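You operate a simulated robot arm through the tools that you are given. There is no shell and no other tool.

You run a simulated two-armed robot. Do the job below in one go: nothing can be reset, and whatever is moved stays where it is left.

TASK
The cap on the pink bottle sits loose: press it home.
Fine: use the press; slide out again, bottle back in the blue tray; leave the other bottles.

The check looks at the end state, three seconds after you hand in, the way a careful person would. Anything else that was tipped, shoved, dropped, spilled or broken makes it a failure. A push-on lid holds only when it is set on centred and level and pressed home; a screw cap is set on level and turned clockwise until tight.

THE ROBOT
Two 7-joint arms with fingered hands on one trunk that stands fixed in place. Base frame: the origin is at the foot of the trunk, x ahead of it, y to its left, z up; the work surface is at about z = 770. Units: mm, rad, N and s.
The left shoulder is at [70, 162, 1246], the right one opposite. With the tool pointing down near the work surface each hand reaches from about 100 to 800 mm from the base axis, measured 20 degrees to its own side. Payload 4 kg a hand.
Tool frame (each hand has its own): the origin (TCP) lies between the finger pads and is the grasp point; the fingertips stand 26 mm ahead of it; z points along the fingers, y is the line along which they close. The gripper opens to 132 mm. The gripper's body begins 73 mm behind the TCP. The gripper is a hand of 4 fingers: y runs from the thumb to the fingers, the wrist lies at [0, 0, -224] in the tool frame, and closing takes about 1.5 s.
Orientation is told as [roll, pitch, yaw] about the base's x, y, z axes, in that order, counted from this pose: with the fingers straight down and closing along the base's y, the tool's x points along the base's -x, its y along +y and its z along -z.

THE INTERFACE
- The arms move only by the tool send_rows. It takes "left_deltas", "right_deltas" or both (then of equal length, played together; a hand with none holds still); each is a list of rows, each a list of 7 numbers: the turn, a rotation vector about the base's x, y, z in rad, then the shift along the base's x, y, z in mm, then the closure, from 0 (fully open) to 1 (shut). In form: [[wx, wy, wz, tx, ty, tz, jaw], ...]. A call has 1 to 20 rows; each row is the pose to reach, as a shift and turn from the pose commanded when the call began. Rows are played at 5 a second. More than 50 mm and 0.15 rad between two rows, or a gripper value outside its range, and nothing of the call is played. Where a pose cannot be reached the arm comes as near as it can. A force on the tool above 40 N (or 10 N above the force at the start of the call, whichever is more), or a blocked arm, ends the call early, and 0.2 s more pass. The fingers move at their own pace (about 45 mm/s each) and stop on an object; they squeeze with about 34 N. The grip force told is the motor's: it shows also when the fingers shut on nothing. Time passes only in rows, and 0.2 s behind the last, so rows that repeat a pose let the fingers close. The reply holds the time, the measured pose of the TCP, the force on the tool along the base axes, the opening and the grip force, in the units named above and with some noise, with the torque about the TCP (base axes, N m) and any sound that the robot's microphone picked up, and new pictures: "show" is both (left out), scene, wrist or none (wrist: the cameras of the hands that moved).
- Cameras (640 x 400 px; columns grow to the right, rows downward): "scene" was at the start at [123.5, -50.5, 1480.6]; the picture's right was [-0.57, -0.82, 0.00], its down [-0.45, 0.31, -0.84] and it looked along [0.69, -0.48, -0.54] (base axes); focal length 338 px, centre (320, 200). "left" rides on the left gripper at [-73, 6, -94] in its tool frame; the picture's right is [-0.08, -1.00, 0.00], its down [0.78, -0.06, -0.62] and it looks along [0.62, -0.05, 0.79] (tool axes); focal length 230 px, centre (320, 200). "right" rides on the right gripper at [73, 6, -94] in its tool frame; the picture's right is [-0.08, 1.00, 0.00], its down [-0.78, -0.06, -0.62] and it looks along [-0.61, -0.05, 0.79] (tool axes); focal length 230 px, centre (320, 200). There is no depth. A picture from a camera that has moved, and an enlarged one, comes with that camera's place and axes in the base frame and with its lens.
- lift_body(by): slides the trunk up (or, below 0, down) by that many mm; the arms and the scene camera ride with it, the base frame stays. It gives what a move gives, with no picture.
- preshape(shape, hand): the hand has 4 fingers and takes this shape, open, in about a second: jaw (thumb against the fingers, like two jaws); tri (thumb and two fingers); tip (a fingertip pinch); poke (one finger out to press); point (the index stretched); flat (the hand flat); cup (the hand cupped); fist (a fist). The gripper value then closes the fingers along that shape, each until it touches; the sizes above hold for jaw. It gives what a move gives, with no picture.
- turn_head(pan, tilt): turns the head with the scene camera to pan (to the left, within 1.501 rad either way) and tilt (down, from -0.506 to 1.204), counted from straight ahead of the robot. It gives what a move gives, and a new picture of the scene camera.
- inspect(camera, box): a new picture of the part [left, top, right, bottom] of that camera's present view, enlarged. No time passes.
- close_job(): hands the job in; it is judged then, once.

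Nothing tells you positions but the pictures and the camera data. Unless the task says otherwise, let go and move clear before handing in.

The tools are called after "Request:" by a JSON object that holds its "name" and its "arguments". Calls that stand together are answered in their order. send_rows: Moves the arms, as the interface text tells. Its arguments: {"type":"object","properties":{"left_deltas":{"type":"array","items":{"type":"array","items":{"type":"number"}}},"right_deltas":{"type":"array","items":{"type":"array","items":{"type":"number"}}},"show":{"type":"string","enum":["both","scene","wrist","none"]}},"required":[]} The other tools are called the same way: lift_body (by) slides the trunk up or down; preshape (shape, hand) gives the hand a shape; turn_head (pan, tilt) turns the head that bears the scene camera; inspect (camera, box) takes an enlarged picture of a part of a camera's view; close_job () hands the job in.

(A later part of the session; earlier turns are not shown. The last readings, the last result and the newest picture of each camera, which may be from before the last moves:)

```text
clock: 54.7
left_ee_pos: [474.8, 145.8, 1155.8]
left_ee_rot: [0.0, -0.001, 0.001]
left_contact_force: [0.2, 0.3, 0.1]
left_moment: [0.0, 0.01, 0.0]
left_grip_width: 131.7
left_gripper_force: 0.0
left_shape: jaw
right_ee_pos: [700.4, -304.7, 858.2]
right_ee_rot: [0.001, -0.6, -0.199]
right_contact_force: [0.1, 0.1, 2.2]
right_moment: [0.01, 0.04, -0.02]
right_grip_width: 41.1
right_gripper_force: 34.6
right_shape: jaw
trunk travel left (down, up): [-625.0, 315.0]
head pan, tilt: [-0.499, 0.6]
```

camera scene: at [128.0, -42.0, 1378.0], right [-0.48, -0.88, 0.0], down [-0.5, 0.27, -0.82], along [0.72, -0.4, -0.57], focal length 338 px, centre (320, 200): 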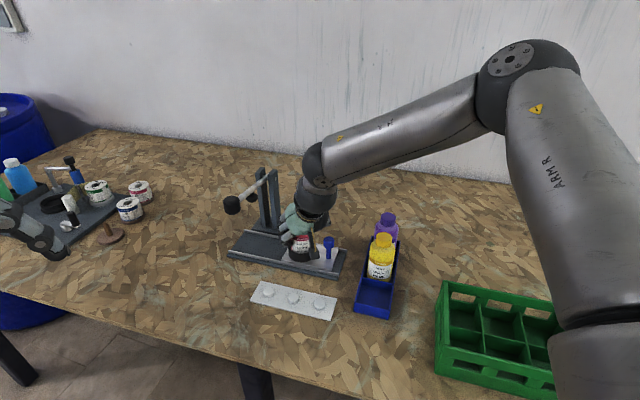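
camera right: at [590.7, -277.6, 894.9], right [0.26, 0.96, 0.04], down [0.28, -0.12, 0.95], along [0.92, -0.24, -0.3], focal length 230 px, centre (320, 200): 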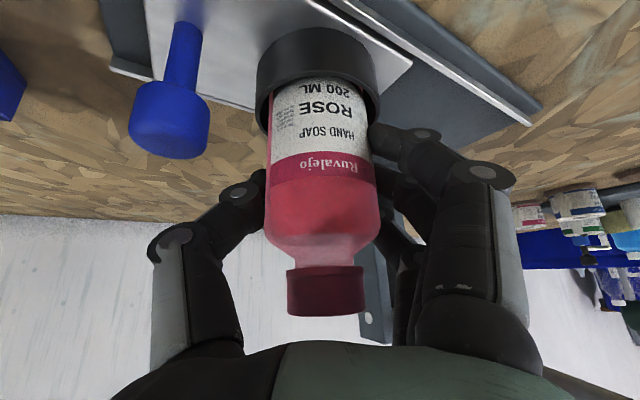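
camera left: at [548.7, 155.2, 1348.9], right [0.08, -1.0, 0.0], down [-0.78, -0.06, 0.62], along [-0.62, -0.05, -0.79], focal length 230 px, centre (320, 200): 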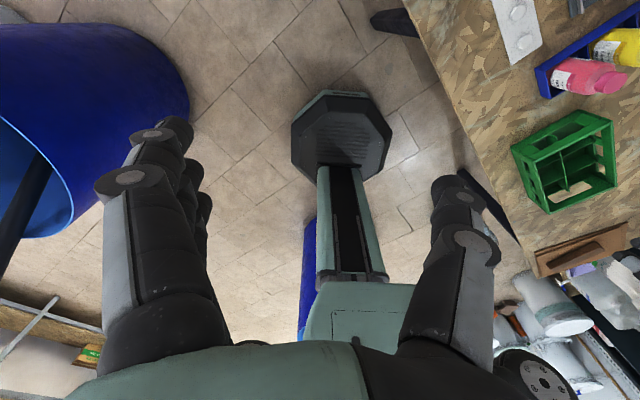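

The bottle now rests on the plate (+2.2 N). I'll open the hand gently and check that it stands by itself.

Request:
{"name": "send_rows", "arguments": {"right_deltas": [[0, 0, 0, 0, 0, 0, 0.65], [0, 0, 0, 0, 0, 0, 0.55], [0, 0, 0, 0, 0, 0, 0.4], [0, 0, 0, 0, 0, 0, 0.25], [0, 0, 0, 0, 0, 0, 0.15], [0, 0, 0, 0, 0, 0, 0.1], [0, 0, 0, 0, 0, 0, 0.1], [0, 0, 0, 0, 0, 0, 0.1]], "show": "both"}}

Request:
{"name": "inspect", "arguments": {"camera": "scene", "box": [250, 180, 370, 280]}}

```text
clock: 56.5
left_ee_pos: [474.7, 144.6, 1156.7]
left_ee_rot: [0.0, 0.001, -0.001]
left_contact_force: [-0.8, 0.8, 0.0]
left_moment: [0.01, 0.02, -0.04]
left_grip_width: 131.9
left_gripper_force: 0.1
left_shape: jaw
right_ee_pos: [700.6, -304.4, 857.7]
right_ee_rot: [-0.002, -0.6, -0.201]
right_contact_force: [0.7, -0.1, 0.0]
right_moment: [0.02, 0.03, -0.02]
right_grip_width: 118.5
right_gripper_force: 0.1
right_shape: jaw
trunk travel left (down, up): [-625.0, 315.0]
head pan, tilt: [-0.499, 0.6]
camera scene: at [127.8, -41.9, 1378.1], right [-0.48, -0.88, 0.0], down [-0.5, 0.27, -0.82], along [0.72, -0.4, -0.57], focal length 338 px, centre (320, 200)
camera right: at [590.6, -277.5, 893.6], right [0.26, 0.96, 0.04], down [0.28, -0.12, 0.95], along [0.92, -0.24, -0.3], focal length 230 px, centre (320, 200)
```

scene: 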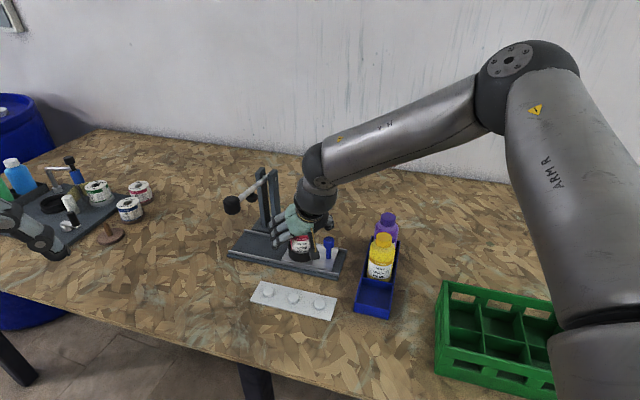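
right: 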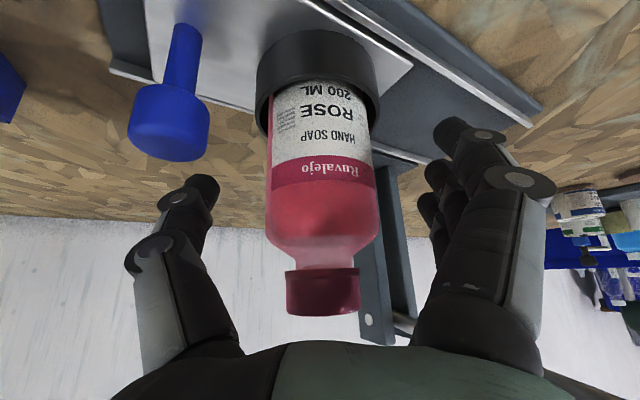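

```text
4.00 times, centred on (310, 230) of scene
camera zoom: at [127.8, -41.9, 1378.1], right [-0.48, -0.88, 0.0], down [-0.5, 0.27, -0.82], along [0.72, -0.4, -0.57], focal length 1354 px, centre (360, 80)
```

zoom: 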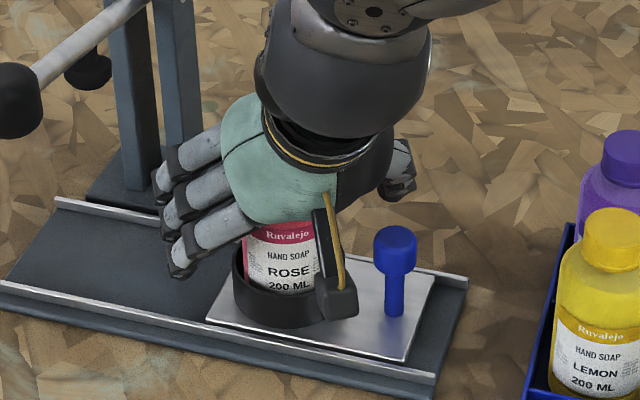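

The bottle stands upright in the ring with its cap on. I'll raise the hand straight up, clear of it.

Request:
{"name": "send_rows", "arguments": {"right_deltas": [[0, 0, 0, 0, 0, 15, 0.05], [0, 0, 0, 0, 0, 40, 0.0], [0, 0, 0, 0, 0, 70, 0.0], [0, 0, 0, 0, 0, 105, 0.0], [0, 0, 0, -20, 0, 140, 0.0], [0, 0, 0, -40, 0, 170, 0.0], [0, 0, 0, -80, 0, 180, 0.0], [0, 0, 0, -80, 0, 180, 0.0]], "show": "both"}}

Request:
{"name": "inspect", "arguments": {"camera": "scene", "box": [220, 160, 360, 280]}}

```text
clock: 58.3
left_ee_pos: [475.4, 144.9, 1156.3]
left_ee_rot: [0.0, 0.001, 0.0]
left_contact_force: [0.8, 0.9, 0.6]
left_moment: [-0.01, -0.01, 0.01]
left_grip_width: 131.9
left_gripper_force: 0.0
left_shape: jaw
right_ee_pos: [619.1, -305.2, 1036.3]
right_ee_rot: [0.001, -0.6, -0.2]
right_contact_force: [-0.5, -0.1, -0.5]
right_moment: [0.02, -0.01, 0.02]
right_grip_width: 131.9
right_gripper_force: 0.1
right_shape: jaw
trunk travel left (down, up): [-625.0, 315.0]
head pan, tilt: [-0.499, 0.6]
camera scene: at [128.9, -41.7, 1377.9], right [-0.48, -0.88, 0.0], down [-0.5, 0.27, -0.82], along [0.72, -0.4, -0.57], focal length 338 px, centre (320, 200)
camera right: at [510.4, -277.1, 1072.6], right [0.26, 0.96, 0.04], down [0.28, -0.12, 0.95], along [0.92, -0.24, -0.3], focal length 230 px, centre (320, 200)
```

scene: 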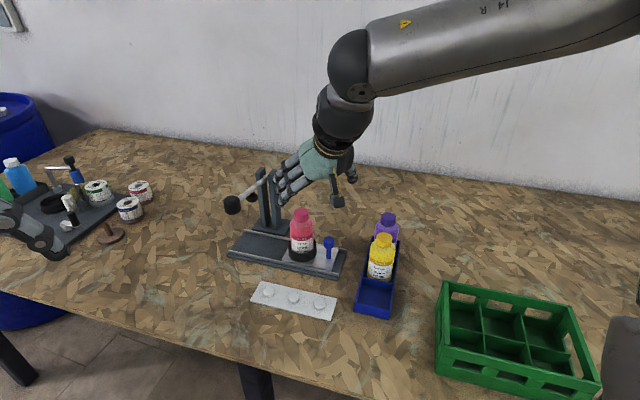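
right: 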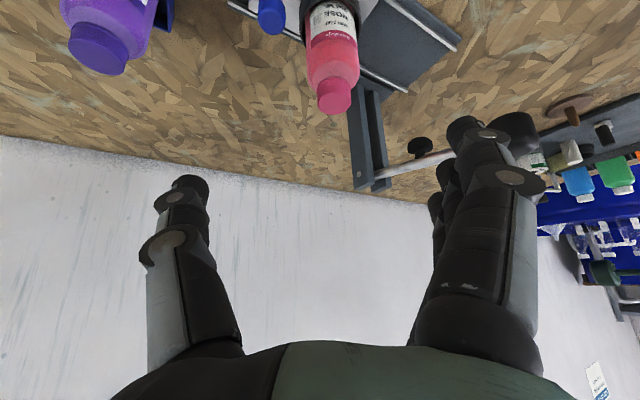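

```text
3.33 times, centred on (290, 220) of scene
camera zoom: at [128.9, -41.7, 1377.9], right [-0.48, -0.88, 0.0], down [-0.5, 0.27, -0.82], along [0.72, -0.4, -0.57], focal length 1128 px, centre (420, 133)
```

zoom: 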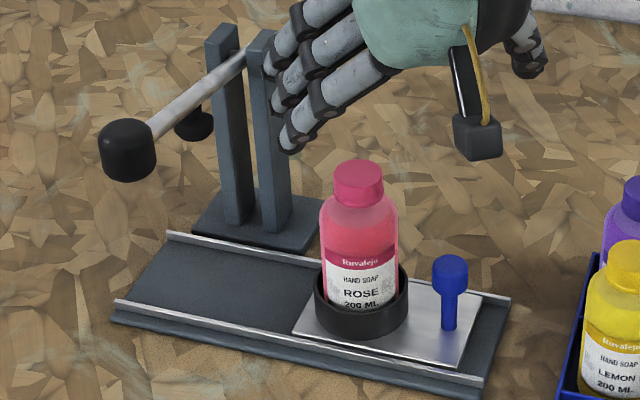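

The bottle is seated in the ring with about 12–15 mm of clearance below the ram. Next is the blue slide handle, where a narrow grip is needed beside the bottle. I'll try the fingertip-pinch shape and look at it.

Request:
{"name": "preshape", "arguments": {"hand": "right", "shape": "tip"}}

Request:
{"name": "inspect", "arguments": {"camera": "right", "box": [0, 0, 640, 400]}}

Request:
{"name": "inspect", "arguments": {"camera": "scene", "box": [240, 110, 380, 220]}}

```text
clock: 59.2
left_ee_pos: [473.7, 145.7, 1156.7]
left_ee_rot: [-0.001, 0.0, 0.001]
left_contact_force: [-0.2, 0.0, 0.2]
left_moment: [0.01, -0.03, -0.02]
left_grip_width: 132.0
left_gripper_force: 0.0
left_shape: jaw
right_ee_pos: [619.5, -304.7, 1038.3]
right_ee_rot: [0.001, -0.601, -0.201]
right_contact_force: [0.5, 0.8, -0.5]
right_moment: [0.01, 0.01, 0.01]
right_grip_width: 131.9
right_gripper_force: 0.0
right_shape: tip
trunk travel left (down, up): [-625.0, 315.0]
head pan, tilt: [-0.499, 0.6]
```

```text
1.00 times, centred on (320, 200) of right (not enlarged: the box is as wide or as high as the picture)
camera zoom: at [509.6, -277.3, 1073.1], right [0.26, 0.96, 0.04], down [0.28, -0.12, 0.95], along [0.92, -0.24, -0.3], focal length 230 px, centre (320, 200)
```

zoom: 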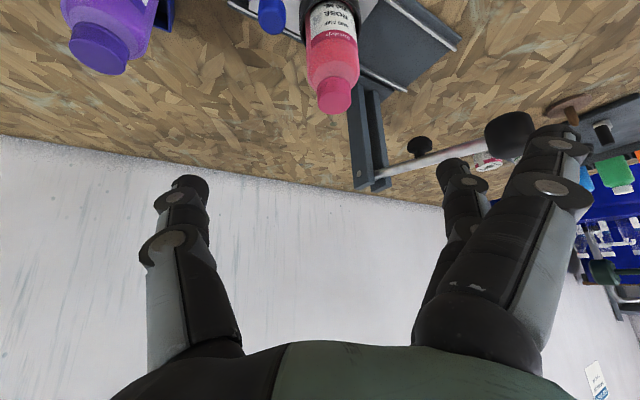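

```text
3.64 times, centred on (310, 165) of scene
camera zoom: at [127.5, -42.0, 1378.1], right [-0.48, -0.88, 0.0], down [-0.5, 0.27, -0.83], along [0.72, -0.4, -0.56], focal length 1231 px, centre (356, 327)
```

zoom: 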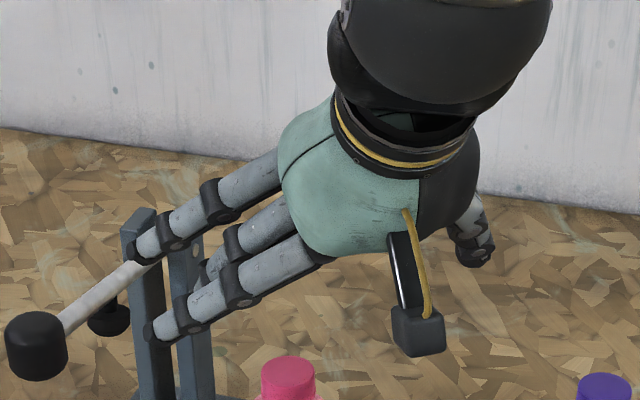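

In the tip shape the outer fingers splay sideways, which could touch the bottle. I'll look at the poke shape as a slimmer pusher.

Request:
{"name": "preshape", "arguments": {"hand": "right", "shape": "poke"}}

Request:
{"name": "inspect", "arguments": {"camera": "right", "box": [0, 0, 640, 400]}}

Request:
{"name": "inspect", "arguments": {"camera": "scene", "box": [240, 110, 380, 220]}}

```text
clock: 60.1
left_ee_pos: [474.5, 145.9, 1155.5]
left_ee_rot: [0.001, 0.001, 0.0]
left_contact_force: [-0.1, -0.6, 0.8]
left_moment: [-0.02, -0.03, 0.04]
left_grip_width: 131.9
left_gripper_force: 0.1
left_shape: jaw
right_ee_pos: [620.0, -305.1, 1037.2]
right_ee_rot: [0.0, -0.6, -0.201]
right_contact_force: [-0.1, 0.2, -0.1]
right_moment: [-0.02, -0.01, 0.0]
right_grip_width: 0.2
right_gripper_force: 0.0
right_shape: poke
trunk travel left (down, up): [-625.0, 315.0]
head pan, tilt: [-0.499, 0.6]
```

```text
1.00 times, centred on (320, 200) of right (not enlarged: the box is as wide or as high as the picture)
camera zoom: at [509.9, -277.2, 1073.0], right [0.26, 0.96, 0.04], down [0.28, -0.12, 0.95], along [0.92, -0.24, -0.3], focal length 230 px, centre (320, 200)
```

zoom: 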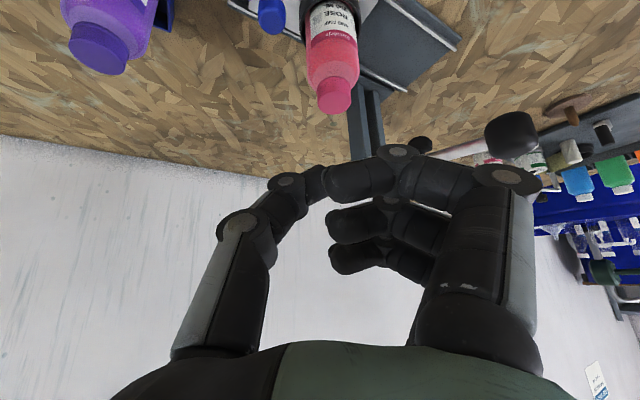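

```text
3.64 times, centred on (310, 165) of scene
camera zoom: at [127.8, -42.0, 1378.1], right [-0.48, -0.88, 0.0], down [-0.5, 0.27, -0.82], along [0.72, -0.4, -0.57], focal length 1231 px, centre (356, 327)
```

zoom: 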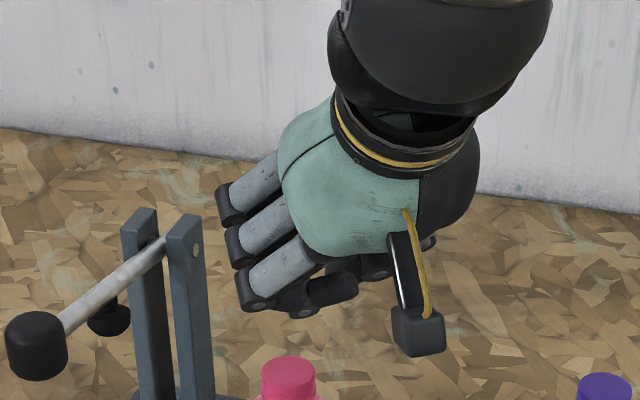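

Poke pinches thumb and index together rather than extending a finger. I'll look at point as well.

Request:
{"name": "preshape", "arguments": {"hand": "right", "shape": "point"}}

Request:
{"name": "inspect", "arguments": {"camera": "right", "box": [0, 0, 640, 400]}}

Request:
{"name": "inspect", "arguments": {"camera": "scene", "box": [240, 110, 380, 220]}}

```text
clock: 61.0
left_ee_pos: [475.0, 145.2, 1156.3]
left_ee_rot: [0.0, 0.0, -0.001]
left_contact_force: [-0.4, -0.4, -0.7]
left_moment: [0.02, 0.0, 0.01]
left_grip_width: 131.9
left_gripper_force: 0.0
left_shape: jaw
right_ee_pos: [620.1, -304.9, 1036.5]
right_ee_rot: [0.001, -0.6, -0.202]
right_contact_force: [-0.9, 0.3, 0.2]
right_moment: [0.0, -0.03, 0.04]
right_grip_width: 126.0
right_gripper_force: 0.0
right_shape: point
trunk travel left (down, up): [-625.0, 315.0]
head pan, tilt: [-0.499, 0.6]
```

```text
1.00 times, centred on (320, 200) of right (not enlarged: the box is as wide or as high as the picture)
camera zoom: at [509.9, -277.2, 1073.0], right [0.26, 0.96, 0.04], down [0.28, -0.12, 0.95], along [0.92, -0.24, -0.3], focal length 230 px, centre (320, 200)
```

zoom: 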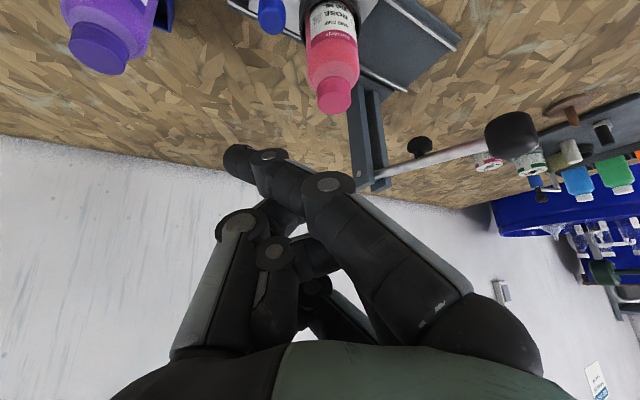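

```text
3.64 times, centred on (310, 165) of scene
camera zoom: at [127.8, -42.0, 1378.1], right [-0.48, -0.88, 0.0], down [-0.5, 0.27, -0.82], along [0.72, -0.4, -0.57], focal length 1231 px, centre (356, 327)
```

zoom: 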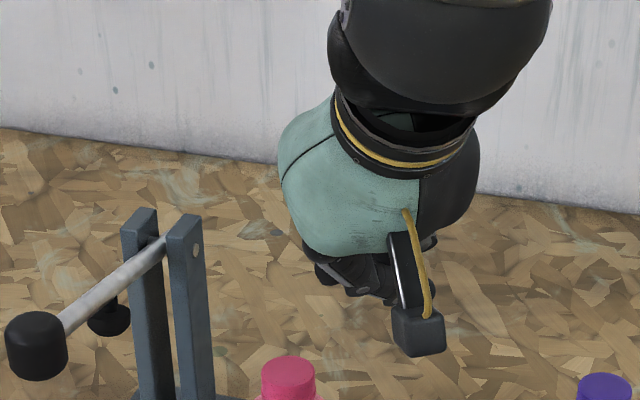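

None of those shapes suits the handle better than the plain jaw gripped near the fingertips. I'll return to jaw, back away from the bottle, and lower the trunk another 100 mm for better reach.

Request:
{"name": "preshape", "arguments": {"hand": "right", "shape": "jaw"}}

Request:
{"name": "send_rows", "arguments": {"right_deltas": [[0, 0, 0, -20, -15, 20, 0], [0, 0, 0, -45, -35, 45, 0], [0, 0, 0, -70, -60, 70, 0], [0, 0, 0, -100, -85, 90, 0], [0, 0, 0, -120, -105, 90, 0], [0, 0, 0, -120, -105, 90, 0]], "show": "none"}}

Request:
{"name": "lift_body", "arguments": {"by": -100}}

```text
clock: 61.9
left_ee_pos: [474.5, 145.6, 1158.0]
left_ee_rot: [0.001, 0.0, 0.0]
left_contact_force: [0.2, 0.9, -0.2]
left_moment: [0.02, 0.04, -0.01]
left_grip_width: 131.9
left_gripper_force: 0.1
left_shape: jaw
right_ee_pos: [619.8, -305.0, 1036.5]
right_ee_rot: [0.0, -0.599, -0.201]
right_contact_force: [0.5, 0.4, -0.1]
right_moment: [0.0, 0.02, -0.02]
right_grip_width: 132.0
right_gripper_force: 0.1
right_shape: jaw
trunk travel left (down, up): [-625.0, 315.0]
head pan, tilt: [-0.499, 0.6]
```

```text
clock: 63.3
left_ee_pos: [475.5, 146.6, 1155.5]
left_ee_rot: [0.0, 0.0, 0.0]
left_contact_force: [-0.8, 0.0, 0.1]
left_moment: [-0.04, 0.0, -0.01]
left_grip_width: 131.8
left_gripper_force: 0.1
left_shape: jaw
right_ee_pos: [500.6, -409.9, 1128.3]
right_ee_rot: [-0.003, -0.598, -0.201]
right_contact_force: [0.6, -0.6, 0.6]
right_moment: [-0.01, 0.05, -0.03]
right_grip_width: 132.0
right_gripper_force: 0.1
right_shape: jaw
trunk travel left (down, up): [-625.0, 315.0]
head pan, tilt: [-0.499, 0.6]
```

```text
clock: 64.6
left_ee_pos: [475.9, 145.2, 1056.9]
left_ee_rot: [0.0, 0.001, 0.001]
left_contact_force: [0.4, 0.0, 0.5]
left_moment: [-0.02, 0.0, 0.0]
left_grip_width: 131.8
left_gripper_force: 0.0
left_shape: jaw
right_ee_pos: [499.7, -409.7, 1027.2]
right_ee_rot: [0.001, -0.602, -0.2]
right_contact_force: [-0.4, -0.1, -0.1]
right_moment: [0.0, 0.04, -0.01]
right_grip_width: 132.2
right_gripper_force: 0.1
right_shape: jaw
trunk travel left (down, up): [-525.0, 415.0]
head pan, tilt: [-0.499, 0.6]
```

The trunk is at -200. Now I'll set the hand to tilt 0.9 and yaw +0.4, and bring it above the blue handle.

Request:
{"name": "send_rows", "arguments": {"right_deltas": [[-0.02, -0.098, 0, 25, 0, -5, 0], [-0.04, -0.196, 0, 50, 0, -10, 0], [-0.06, -0.294, 0, 75, 0, -15, 0], [-0.06, -0.294, 0, 90, 0, -15, 0]], "show": "none"}}

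Request:
{"name": "send_rows", "arguments": {"right_deltas": [[0, 0, 0.12, 8, 8, -5, 0.2], [0, 0, 0.24, 16, 17, -10, 0.3], [0, 0, 0.36, 24, 26, -20, 0.4], [0, 0, 0.48, 32, 36, -30, 0.5], [0, 0, 0.6, 40, 46, -40, 0.5], [0, 0, 0.6, 41, 53, -52, 0.5], [0, 0, 0.6, 41, 53, -52, 0.5]], "show": "both"}}

```text
clock: 65.6
left_ee_pos: [475.0, 146.0, 1056.9]
left_ee_rot: [-0.001, 0.003, 0.0]
left_contact_force: [-0.2, 0.8, -0.3]
left_moment: [-0.02, -0.01, 0.02]
left_grip_width: 131.9
left_gripper_force: 0.0
left_shape: jaw
right_ee_pos: [590.9, -409.0, 1011.9]
right_ee_rot: [-0.003, -0.899, -0.198]
right_contact_force: [0.4, 0.6, 0.0]
right_moment: [0.0, 0.0, -0.01]
right_grip_width: 131.8
right_gripper_force: 0.2
right_shape: jaw
trunk travel left (down, up): [-525.0, 415.0]
head pan, tilt: [-0.499, 0.6]
```

```text
clock: 67.2
left_ee_pos: [475.2, 145.4, 1056.5]
left_ee_rot: [0.001, 0.0, 0.001]
left_contact_force: [0.4, 0.6, -0.3]
left_moment: [-0.01, 0.0, 0.0]
left_grip_width: 131.9
left_gripper_force: 0.1
left_shape: jaw
right_ee_pos: [631.4, -357.1, 960.1]
right_ee_rot: [-0.001, -0.9, 0.402]
right_contact_force: [0.2, 0.1, 0.3]
right_moment: [0.0, 0.0, 0.01]
right_grip_width: 66.7
right_gripper_force: 0.1
right_shape: jaw
trunk travel left (down, up): [-525.0, 415.0]
head pan, tilt: [-0.499, 0.6]
camera scene: at [127.6, -42.1, 1278.1], right [-0.48, -0.88, 0.0], down [-0.5, 0.27, -0.82], along [0.72, -0.39, -0.57], focal length 338 px, centre (320, 200)
camera right: at [519.5, -398.5, 961.8], right [-0.34, 0.94, 0.06], down [0.03, -0.05, 1.0], along [0.94, 0.35, -0.01], focal length 230 px, centre (320, 200)
```

scene: 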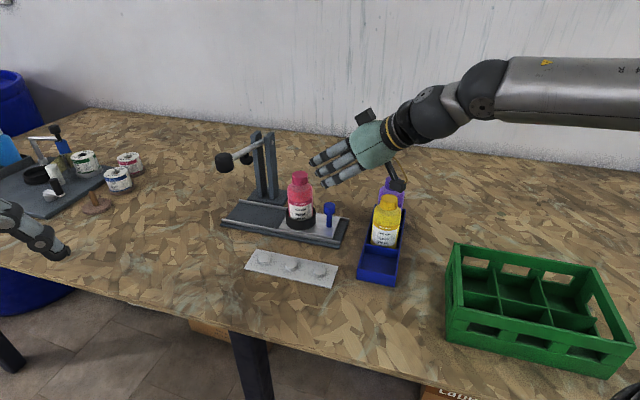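
right: 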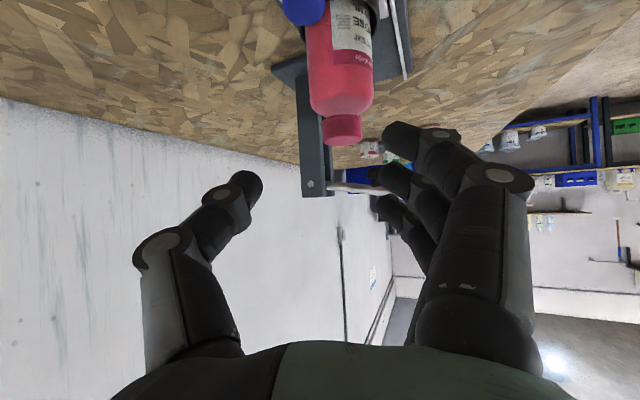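

The hand reached that pose, but at yaw +0.4 the forearm and camera would come down over the yellow bottle, so I won't descend here. I'd rather approach from the other side (yaw -0.4, more tilt). I'll raise the trunk and test the far end of that slide in free space first.

Request:
{"name": "lift_body", "arguments": {"by": 120}}

Request:
{"name": "send_rows", "arguments": {"right_deltas": [[0, 0, -0.13, 0, 5, 0, 0.5], [0, 0, -0.26, 0, 10, 0, 0.6], [0, 0, -0.4, 0, 15, 0, 0.7], [0, 0, -0.53, 0, 20, 0, 0.75], [0, 0, -0.66, 0, 25, 0, 0.75], [0, 0, -0.8, 0, 30, 0, 0.75]], "show": "none"}}

Request:
{"name": "send_rows", "arguments": {"right_deltas": [[-0.039, -0.092, 0, 15, 10, -15, 0.75], [-0.039, -0.092, 0, 35, 25, -30, 0.75], [-0.039, -0.092, 0, 55, 40, -45, 0.75], [-0.039, -0.092, 0, 75, 55, -60, 0.75], [-0.039, -0.092, 0, 88, 64, -70, 0.75], [-0.039, -0.092, 0, 88, 64, -70, 0.75]], "show": "both"}}

```text
clock: 68.7
left_ee_pos: [474.4, 145.1, 1177.5]
left_ee_rot: [-0.001, -0.002, 0.001]
left_contact_force: [-0.1, -0.2, 0.7]
left_moment: [-0.01, 0.01, -0.01]
left_grip_width: 131.8
left_gripper_force: 0.1
left_shape: jaw
right_ee_pos: [631.6, -356.7, 1080.9]
right_ee_rot: [-0.001, -0.9, 0.399]
right_contact_force: [0.0, 0.3, -0.7]
right_moment: [-0.04, 0.0, 0.0]
right_grip_width: 67.0
right_gripper_force: 0.1
right_shape: jaw
trunk travel left (down, up): [-645.0, 295.0]
head pan, tilt: [-0.499, 0.6]
```

```text
clock: 70.1
left_ee_pos: [475.1, 147.3, 1176.3]
left_ee_rot: [-0.001, 0.004, 0.001]
left_contact_force: [0.8, -0.3, -0.3]
left_moment: [-0.02, -0.04, -0.02]
left_grip_width: 132.0
left_gripper_force: 0.0
left_shape: jaw
right_ee_pos: [631.8, -325.2, 1080.2]
right_ee_rot: [-0.005, -0.902, -0.399]
right_contact_force: [0.3, 0.1, 0.2]
right_moment: [0.01, 0.0, 0.0]
right_grip_width: 33.4
right_gripper_force: 0.2
right_shape: jaw
trunk travel left (down, up): [-645.0, 295.0]
head pan, tilt: [-0.499, 0.6]
```

```text
clock: 71.5
left_ee_pos: [474.2, 144.5, 1175.4]
left_ee_rot: [-0.001, -0.001, 0.001]
left_contact_force: [-0.4, 0.1, -0.5]
left_moment: [-0.01, 0.01, 0.01]
left_grip_width: 131.8
left_gripper_force: 0.1
left_shape: jaw
right_ee_pos: [718.0, -263.5, 1012.7]
right_ee_rot: [0.003, -0.999, -0.401]
right_contact_force: [-0.4, -0.6, 0.4]
right_moment: [-0.01, 0.0, -0.02]
right_grip_width: 33.4
right_gripper_force: 0.0
right_shape: jaw
trunk travel left (down, up): [-645.0, 295.0]
head pan, tilt: [-0.499, 0.6]
camera scene: at [127.2, -42.0, 1398.1], right [-0.48, -0.88, 0.0], down [-0.5, 0.27, -0.83], along [0.72, -0.4, -0.56], focal length 338 px, centre (320, 200)
camera right: at [611.2, -212.7, 1001.6], right [0.42, 0.9, 0.07], down [-0.11, -0.02, 0.99], along [0.9, -0.43, 0.09], focal length 230 px, centre (320, 200)
```

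scene: 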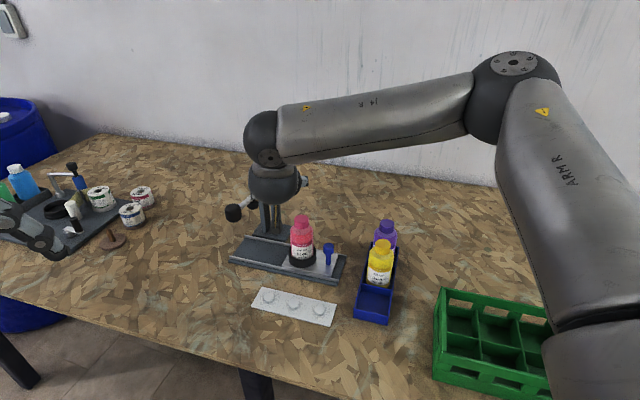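
right: 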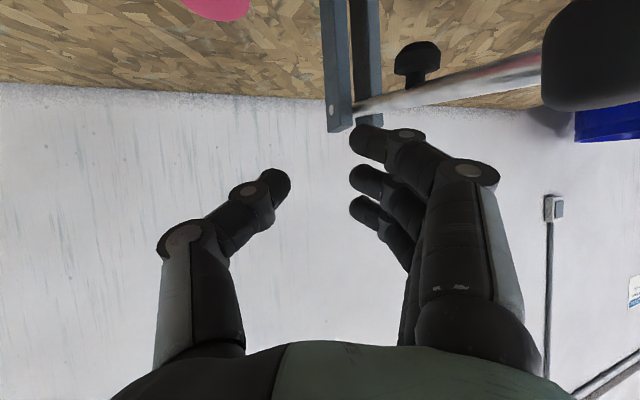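

That far-end pose is reachable, so with the trunk near -245 the whole slide should work with this grip. I'll move the hand back behind the handle and lower the trunk to bring it level.

Request:
{"name": "send_rows", "arguments": {"right_deltas": [[0, 0, 0, -25, -10, 0, 0.7], [0, 0, 0, -60, -25, 0, 0.7], [0, 0, 0, -95, -40, 0, 0.7], [0, 0, 0, -125, -53, 0, 0.7], [0, 0, 0, -137, -60, 0, 0.7], [0, 0, 0, -137, -60, 0, 0.7]], "show": "none"}}

Request:
{"name": "lift_body", "arguments": {"by": -130}}

Request:
{"name": "turn_head", "arguments": {"pan": -0.5, "tilt": 0.5}}

Request:
{"name": "inspect", "arguments": {"camera": "right", "box": [0, 0, 640, 400]}}

```text
clock: 72.9
left_ee_pos: [475.4, 145.2, 1176.4]
left_ee_rot: [0.0, 0.001, -0.001]
left_contact_force: [0.2, -0.7, 0.2]
left_moment: [0.01, 0.01, -0.03]
left_grip_width: 131.8
left_gripper_force: 0.0
left_shape: jaw
right_ee_pos: [582.6, -322.3, 1011.1]
right_ee_rot: [-0.005, -0.998, -0.399]
right_contact_force: [1.1, -1.0, -0.1]
right_moment: [-0.04, 0.0, -0.01]
right_grip_width: 39.2
right_gripper_force: 0.0
right_shape: jaw
trunk travel left (down, up): [-645.0, 295.0]
head pan, tilt: [-0.499, 0.6]
```

```text
clock: 74.5
left_ee_pos: [474.9, 145.8, 1047.0]
left_ee_rot: [0.0, -0.002, 0.001]
left_contact_force: [0.1, 0.6, 0.2]
left_moment: [0.01, 0.0, -0.03]
left_grip_width: 131.6
left_gripper_force: 0.2
left_shape: jaw
right_ee_pos: [581.5, -322.3, 882.2]
right_ee_rot: [-0.001, -0.999, -0.4]
right_contact_force: [0.3, -0.8, 0.7]
right_moment: [0.05, 0.0, 0.0]
right_grip_width: 39.1
right_gripper_force: 0.1
right_shape: jaw
trunk travel left (down, up): [-515.0, 425.0]
head pan, tilt: [-0.499, 0.6]
```

```text
clock: 75.2
left_ee_pos: [475.8, 146.2, 1046.9]
left_ee_rot: [0.0, -0.003, 0.0]
left_contact_force: [-0.8, 0.1, -1.3]
left_moment: [0.03, -0.01, 0.01]
left_grip_width: 131.9
left_gripper_force: 0.0
left_shape: jaw
right_ee_pos: [581.9, -323.8, 880.3]
right_ee_rot: [-0.002, -1.002, -0.399]
right_contact_force: [-0.2, -0.3, -0.4]
right_moment: [0.01, -0.01, -0.03]
right_grip_width: 38.9
right_gripper_force: 0.1
right_shape: jaw
trunk travel left (down, up): [-515.0, 425.0]
head pan, tilt: [-0.499, 0.499]
camera scene: at [130.0, -43.2, 1277.1], right [-0.48, -0.88, 0.0], down [-0.42, 0.23, -0.88], along [0.77, -0.42, -0.48], focal length 338 px, centre (320, 200)
```

scene: 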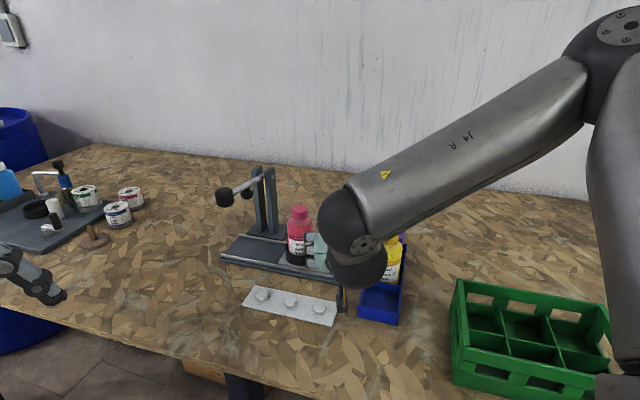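

```text
1.00 times, centred on (320, 200) of right (not enlarged: the box is as wide or as high as the picture)
camera zoom: at [475.4, -271.6, 870.3], right [0.43, 0.9, 0.06], down [-0.11, -0.02, 0.99], along [0.9, -0.43, 0.09], focal length 230 px, centre (320, 200)
```

zoom: 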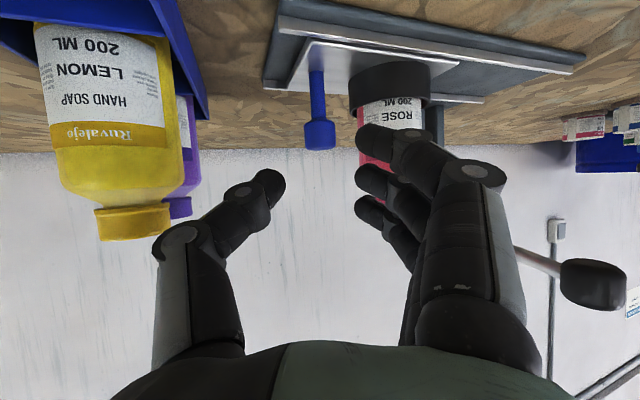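

The handle is in line with the TCP in the wrist view, with its knob about 26 mm wide and centred at z ≈ 835. I'll lower the trunk 37 mm to bring the fingers level with the knob.

Request:
{"name": "lift_body", "arguments": {"by": -37}}

Request:
{"name": "inspect", "arguments": {"camera": "right", "box": [200, 60, 480, 260]}}

Request:
{"name": "inspect", "arguments": {"camera": "scene", "box": [210, 160, 410, 340]}}

```text
clock: 76.0
left_ee_pos: [475.3, 144.8, 1010.0]
left_ee_rot: [0.001, 0.001, 0.001]
left_contact_force: [0.3, -0.5, 0.6]
left_moment: [0.02, -0.02, -0.01]
left_grip_width: 131.9
left_gripper_force: 0.0
left_shape: jaw
right_ee_pos: [581.0, -323.2, 845.7]
right_ee_rot: [0.0, -1.001, -0.398]
right_contact_force: [1.2, -0.1, 0.0]
right_moment: [0.01, 0.02, 0.0]
right_grip_width: 38.9
right_gripper_force: 0.0
right_shape: jaw
trunk travel left (down, up): [-478.0, 462.0]
head pan, tilt: [-0.499, 0.499]
```

```text
2.00 times, centred on (340, 160) of right
camera zoom: at [475.2, -271.6, 833.5], right [0.43, 0.9, 0.06], down [-0.11, -0.02, 0.99], along [0.9, -0.43, 0.09], focal length 460 px, centre (280, 280)
```

zoom: 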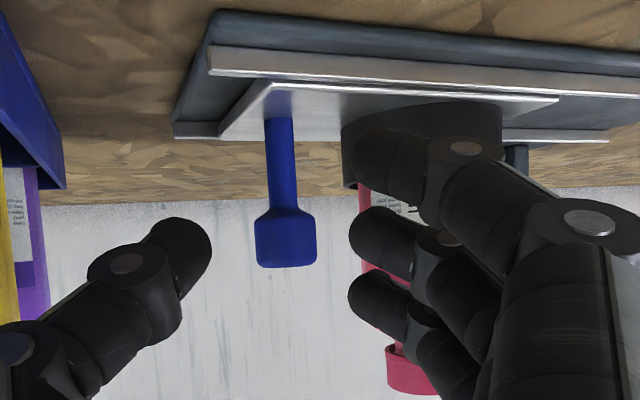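

```text
2.22 times, centred on (310, 250) of scene
camera zoom: at [129.6, -43.1, 1240.2], right [-0.48, -0.88, 0.0], down [-0.42, 0.23, -0.88], along [0.77, -0.42, -0.48], focal length 752 px, centre (342, 89)
```

zoom: 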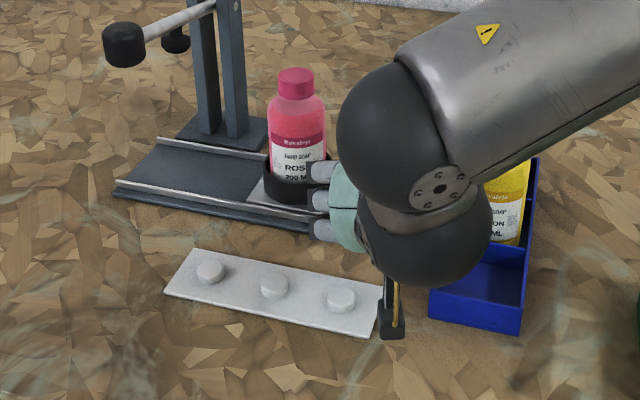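

Everything lines up and the knob is centred between thumb and fingers. I'll narrow the opening to about 34 mm to stay off the bottle and advance along the hand's direction to straddle the knob.

Request:
{"name": "send_rows", "arguments": {"right_deltas": [[0, 0, 0, 0, 0, 0, 0.742], [0, 0, 0, 10, -4, 0, 0.742], [0, 0, 0, 22, -9.3, -0.5, 0.742], [0, 0, 0, 34, -14.4, -1, 0.742], [0, 0, 0, 34, -14.4, -1, 0.742]], "show": "wrist"}}

Request:
{"name": "inspect", "arguments": {"camera": "right", "box": [220, 60, 460, 240]}}

Request:
{"name": "inspect", "arguments": {"camera": "scene", "box": [250, 180, 370, 280]}}

```text
clock: 77.2
left_ee_pos: [474.4, 146.5, 1009.7]
left_ee_rot: [0.001, 0.0, 0.0]
left_contact_force: [-0.9, -0.1, -0.4]
left_moment: [0.02, -0.05, 0.02]
left_grip_width: 131.9
left_gripper_force: 0.0
left_shape: jaw
right_ee_pos: [615.8, -336.9, 841.9]
right_ee_rot: [-0.002, -1.001, -0.401]
right_contact_force: [0.8, -0.1, 0.6]
right_moment: [-0.01, -0.05, -0.03]
right_grip_width: 34.3
right_gripper_force: 0.0
right_shape: jaw
trunk travel left (down, up): [-478.0, 462.0]
head pan, tilt: [-0.499, 0.499]
camera right: at [509.8, -286.3, 832.3], right [0.43, 0.9, 0.06], down [-0.11, -0.02, 0.99], along [0.9, -0.43, 0.09], focal length 230 px, centre (320, 200)
```

right: 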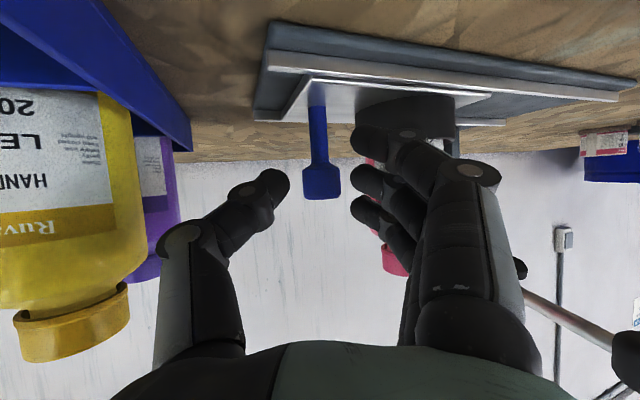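

```text
2.22 times, centred on (340, 150) of right
camera zoom: at [509.8, -286.3, 832.3], right [0.43, 0.9, 0.06], down [-0.11, -0.02, 0.99], along [0.9, -0.43, 0.09], focal length 511 px, centre (276, 311)
```

zoom: 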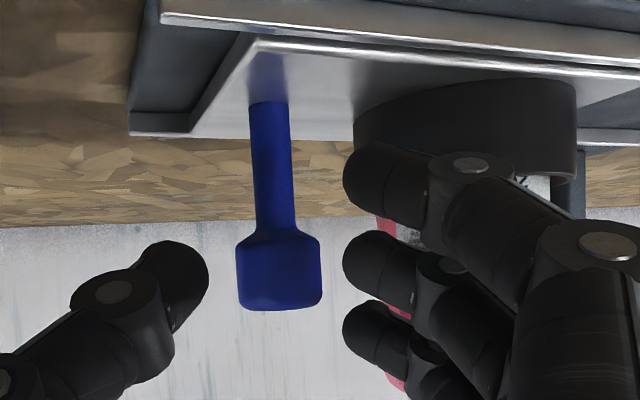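

```text
4.00 times, centred on (310, 230) of scene
camera zoom: at [129.9, -43.1, 1240.2], right [-0.48, -0.88, 0.0], down [-0.42, 0.23, -0.88], along [0.77, -0.42, -0.48], focal length 1354 px, centre (360, 80)
```

zoom: 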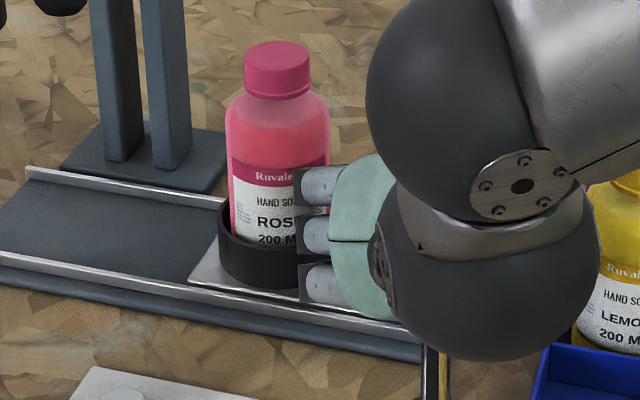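

Still centred, with the handle about 32 mm ahead of the TCP. I'll advance 16 mm more and close on the knob.

Request:
{"name": "send_rows", "arguments": {"right_deltas": [[0, 0, 0, 7, -3, 0, 0.742], [0, 0, 0, 14.7, -6.2, 0.5, 0.742], [0, 0, 0, 14.7, -6.2, 0.5, 0.742]], "show": "wrist"}}

Request:
{"name": "inspect", "arguments": {"camera": "right", "box": [220, 60, 460, 240]}}

Request:
{"name": "inspect", "arguments": {"camera": "scene", "box": [250, 180, 370, 280]}}

```text
clock: 78.0
left_ee_pos: [474.4, 144.9, 1009.8]
left_ee_rot: [0.0, 0.0, 0.002]
left_contact_force: [-1.3, -0.2, 0.7]
left_moment: [0.0, 0.01, -0.02]
left_grip_width: 131.9
left_gripper_force: 0.0
left_shape: jaw
right_ee_pos: [631.2, -342.5, 843.9]
right_ee_rot: [0.001, -1.001, -0.399]
right_contact_force: [-0.6, -0.5, -0.5]
right_moment: [0.02, 0.0, 0.0]
right_grip_width: 34.6
right_gripper_force: 0.1
right_shape: jaw
trunk travel left (down, up): [-478.0, 462.0]
head pan, tilt: [-0.499, 0.499]
camera right: at [524.3, -292.5, 832.8], right [0.43, 0.9, 0.07], down [-0.11, -0.02, 0.99], along [0.9, -0.43, 0.09], focal length 230 px, centre (320, 200)
```

right: 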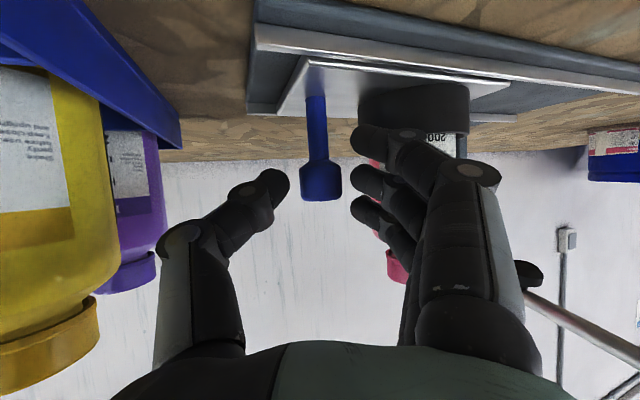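

```text
2.22 times, centred on (340, 150) of right
camera zoom: at [524.3, -292.5, 832.8], right [0.43, 0.9, 0.07], down [-0.11, -0.02, 0.99], along [0.9, -0.43, 0.09], focal length 511 px, centre (276, 311)
```

zoom: 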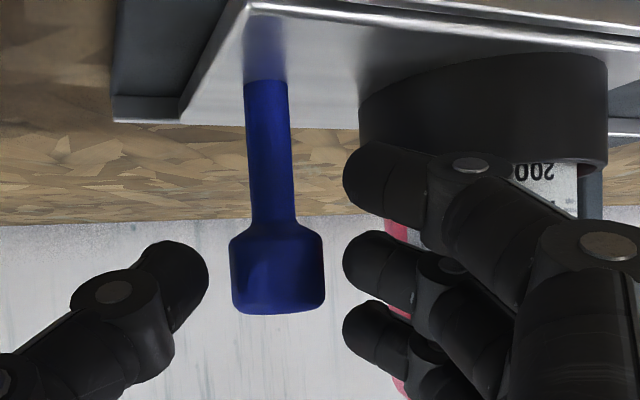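

```text
4.00 times, centred on (310, 230) of scene
camera zoom: at [130.0, -43.1, 1240.2], right [-0.48, -0.88, 0.0], down [-0.42, 0.23, -0.88], along [0.77, -0.42, -0.48], focal length 1354 px, centre (360, 80)
```

zoom: 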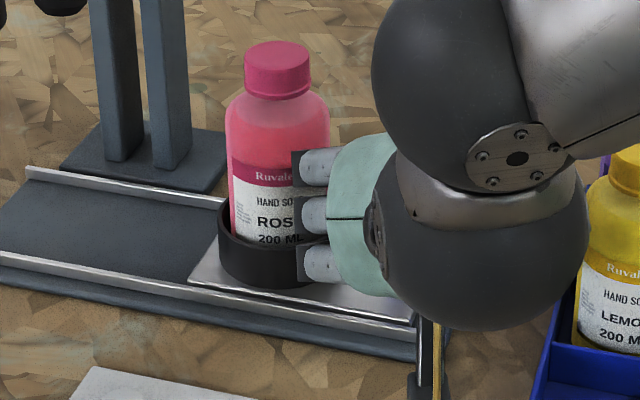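

The knob is between the fingertips and the bottle is untouched. I'll close to grip it.

Request:
{"name": "send_rows", "arguments": {"right_deltas": [[0, 0, 0, 0, 0, 0, 0.8], [0, 0, 0, 0, 0, 0, 0.86], [0, 0, 0, 0, 0, 0, 0.9], [0, 0, 0, 0, 0, 0, 0.9], [0, 0, 0, 0, 0, 0, 0.9]], "show": "wrist"}}

Request:
{"name": "inspect", "arguments": {"camera": "right", "box": [220, 60, 460, 240]}}

Request:
{"name": "inspect", "arguments": {"camera": "scene", "box": [220, 150, 380, 280]}}

```text
clock: 79.2
left_ee_pos: [474.2, 145.8, 1010.9]
left_ee_rot: [0.001, -0.002, -0.001]
left_contact_force: [-0.1, -0.9, 0.1]
left_moment: [-0.04, -0.02, -0.01]
left_grip_width: 131.8
left_gripper_force: 0.1
left_shape: jaw
right_ee_pos: [630.0, -344.8, 844.0]
right_ee_rot: [-0.002, -0.998, -0.401]
right_contact_force: [-0.2, -2.4, 1.3]
right_moment: [-0.07, -0.07, 0.11]
right_grip_width: 7.4
right_gripper_force: 34.2
right_shape: jaw
trunk travel left (down, up): [-478.0, 462.0]
head pan, tilt: [-0.499, 0.499]
camera right: at [524.0, -293.2, 832.8], right [0.43, 0.9, 0.06], down [-0.11, -0.02, 0.99], along [0.9, -0.43, 0.09], focal length 230 px, centre (320, 200)
```

right: 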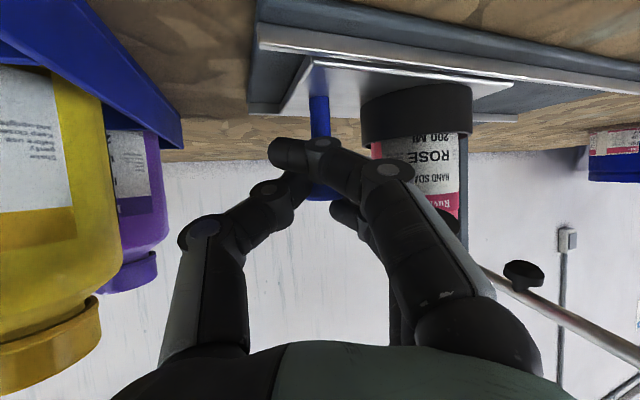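

```text
2.22 times, centred on (340, 150) of right
camera zoom: at [524.0, -293.2, 832.8], right [0.43, 0.9, 0.06], down [-0.11, -0.02, 0.99], along [0.9, -0.43, 0.09], focal length 511 px, centre (276, 311)
```

zoom: 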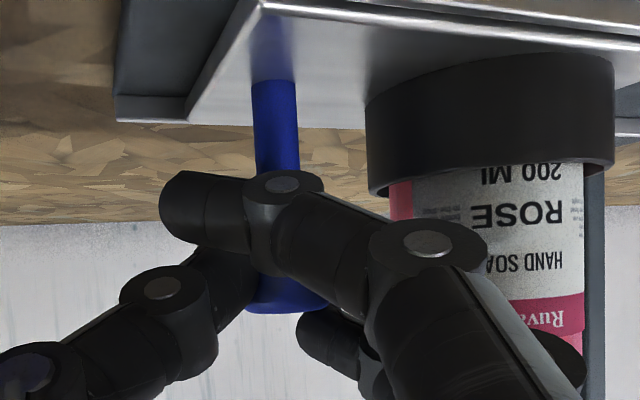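

```text
3.08 times, centred on (300, 215) of scene
camera zoom: at [129.8, -43.6, 1240.2], right [-0.48, -0.88, 0.0], down [-0.42, 0.23, -0.88], along [0.77, -0.42, -0.48], focal length 1041 px, centre (382, 154)
```

zoom: 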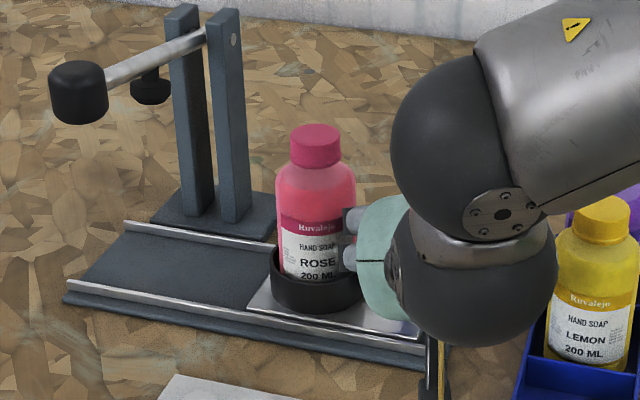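

The handle is firmly gripped. I'll begin sliding the plate toward the press with a short test of 20 mm along the track.

Request:
{"name": "send_rows", "arguments": {"right_deltas": [[0, 0, 0, 1.4, 1.4, 0, 0.9], [0, 0, 0, 4.2, 4.3, 0, 0.9], [0, 0, 0, 8.4, 8.6, 0, 0.9], [0, 0, 0, 12, 12.2, 0, 0.9], [0, 0, 0, 14, 14.3, 0, 0.9], [0, 0, 0, 14, 14.3, 0, 0.9]], "show": "both"}}

Request:
{"name": "inspect", "arguments": {"camera": "scene", "box": [220, 150, 380, 280]}}

```text
clock: 80.6
left_ee_pos: [474.5, 144.0, 1009.7]
left_ee_rot: [0.0, 0.0, 0.001]
left_contact_force: [-0.1, -0.1, 0.2]
left_moment: [0.01, -0.04, -0.01]
left_grip_width: 131.8
left_gripper_force: 0.1
left_shape: jaw
right_ee_pos: [644.8, -327.2, 843.4]
right_ee_rot: [-0.001, -0.999, -0.401]
right_contact_force: [3.8, -4.5, 2.7]
right_moment: [-0.05, -0.15, 0.03]
right_grip_width: 6.9
right_gripper_force: 33.5
right_shape: jaw
trunk travel left (down, up): [-478.0, 462.0]
head pan, tilt: [-0.499, 0.499]
camera scene: at [130.4, -43.8, 1240.1], right [-0.48, -0.88, 0.0], down [-0.42, 0.23, -0.88], along [0.77, -0.42, -0.48], focal length 338 px, centre (320, 200)
camera right: at [538.8, -278.1, 832.8], right [0.43, 0.9, 0.07], down [-0.11, -0.02, 0.99], along [0.9, -0.43, 0.09], focal length 230 px, centre (320, 200)
```

scene: 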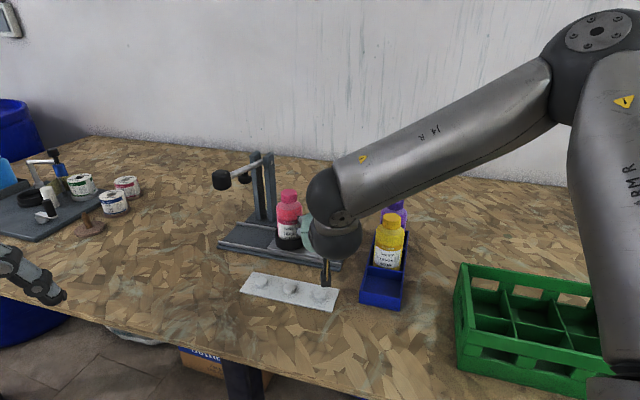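
right: 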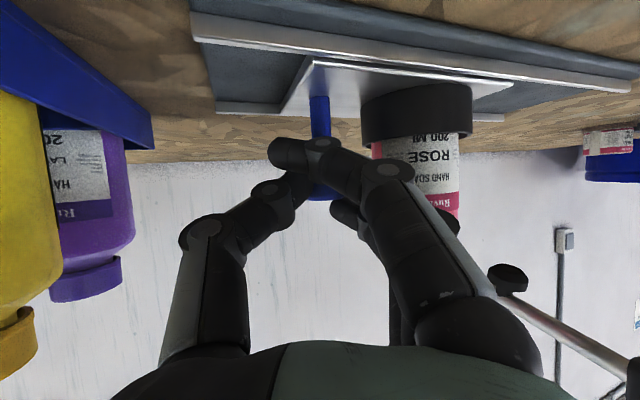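

```text
3.08 times, centred on (300, 215) of scene
camera zoom: at [130.4, -43.8, 1240.1], right [-0.48, -0.88, 0.0], down [-0.42, 0.23, -0.88], along [0.77, -0.42, -0.48], focal length 1041 px, centre (382, 154)
```

zoom: 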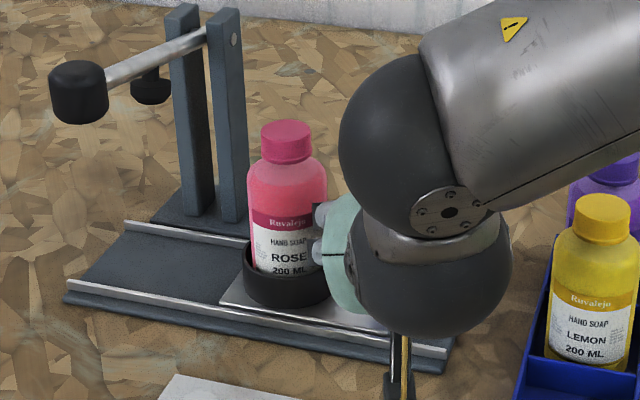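

The plate slides and the bottle rides along steadily, with a small side force, so I'll steer slightly outward. Continuing 60 mm.

Request:
{"name": "send_rows", "arguments": {"right_deltas": [[0, 0, 0, 2.5, 1.5, 0, 0.9], [0, 0, 0, 7.2, 6.2, 0, 0.9], [0, 0, 0, 13.8, 12.6, 0, 0.9], [0, 0, 0, 20.8, 19.6, 0, 0.9], [0, 0, 0, 27.8, 26.6, 0, 0.9], [0, 0, 0, 34.8, 33.6, 0, 0.9], [0, 0, 0, 40, 38.8, 0, 0.9], [0, 0, 0, 43, 41.8, 0, 0.9], [0, 0, 0, 43, 41.8, 0, 0.9]], "show": "both"}}

Request:
{"name": "inspect", "arguments": {"camera": "scene", "box": [200, 150, 360, 280]}}

```text
clock: 82.6
left_ee_pos: [474.4, 146.5, 1010.0]
left_ee_rot: [0.0, 0.0, 0.0]
left_contact_force: [-0.8, 0.5, -0.3]
left_moment: [-0.01, 0.02, -0.02]
left_grip_width: 132.1
left_gripper_force: 0.0
left_shape: jaw
right_ee_pos: [686.7, -287.3, 844.2]
right_ee_rot: [-0.002, -1.0, -0.399]
right_contact_force: [-0.2, -1.3, 2.1]
right_moment: [0.0, -0.1, 0.07]
right_grip_width: 6.7
right_gripper_force: 33.6
right_shape: jaw
trunk travel left (down, up): [-478.0, 462.0]
head pan, tilt: [-0.499, 0.499]
camera scene: at [129.7, -43.2, 1240.2], right [-0.48, -0.88, 0.0], down [-0.42, 0.23, -0.88], along [0.77, -0.42, -0.48], focal length 338 px, centre (320, 200)
camera right: at [580.7, -236.4, 832.9], right [0.43, 0.9, 0.06], down [-0.11, -0.02, 0.99], along [0.9, -0.43, 0.09], focal length 230 px, centre (320, 200)
```

scene: 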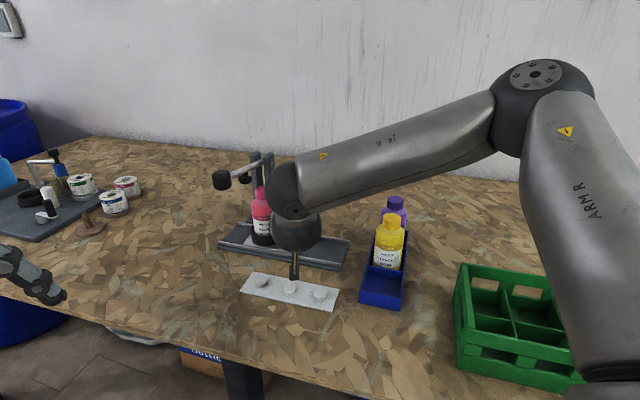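
right: 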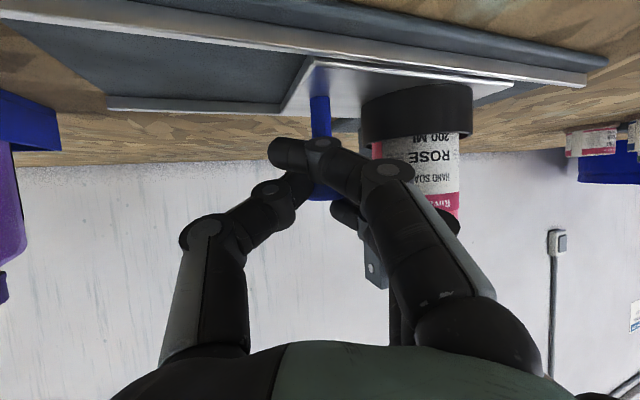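

```text
3.08 times, centred on (280, 215) of scene
camera zoom: at [129.7, -43.2, 1240.2], right [-0.48, -0.88, 0.0], down [-0.42, 0.23, -0.88], along [0.77, -0.42, -0.48], focal length 1041 px, centre (443, 154)
```

zoom: 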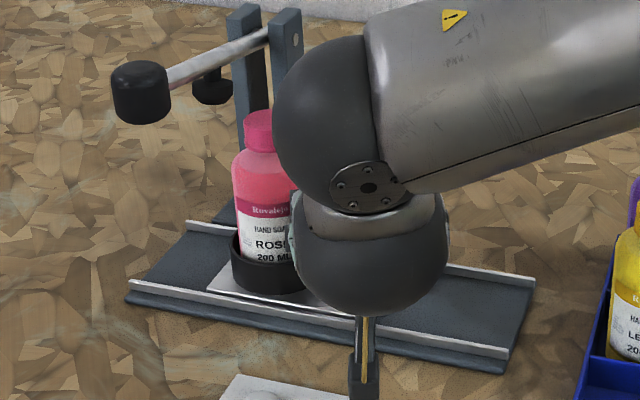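

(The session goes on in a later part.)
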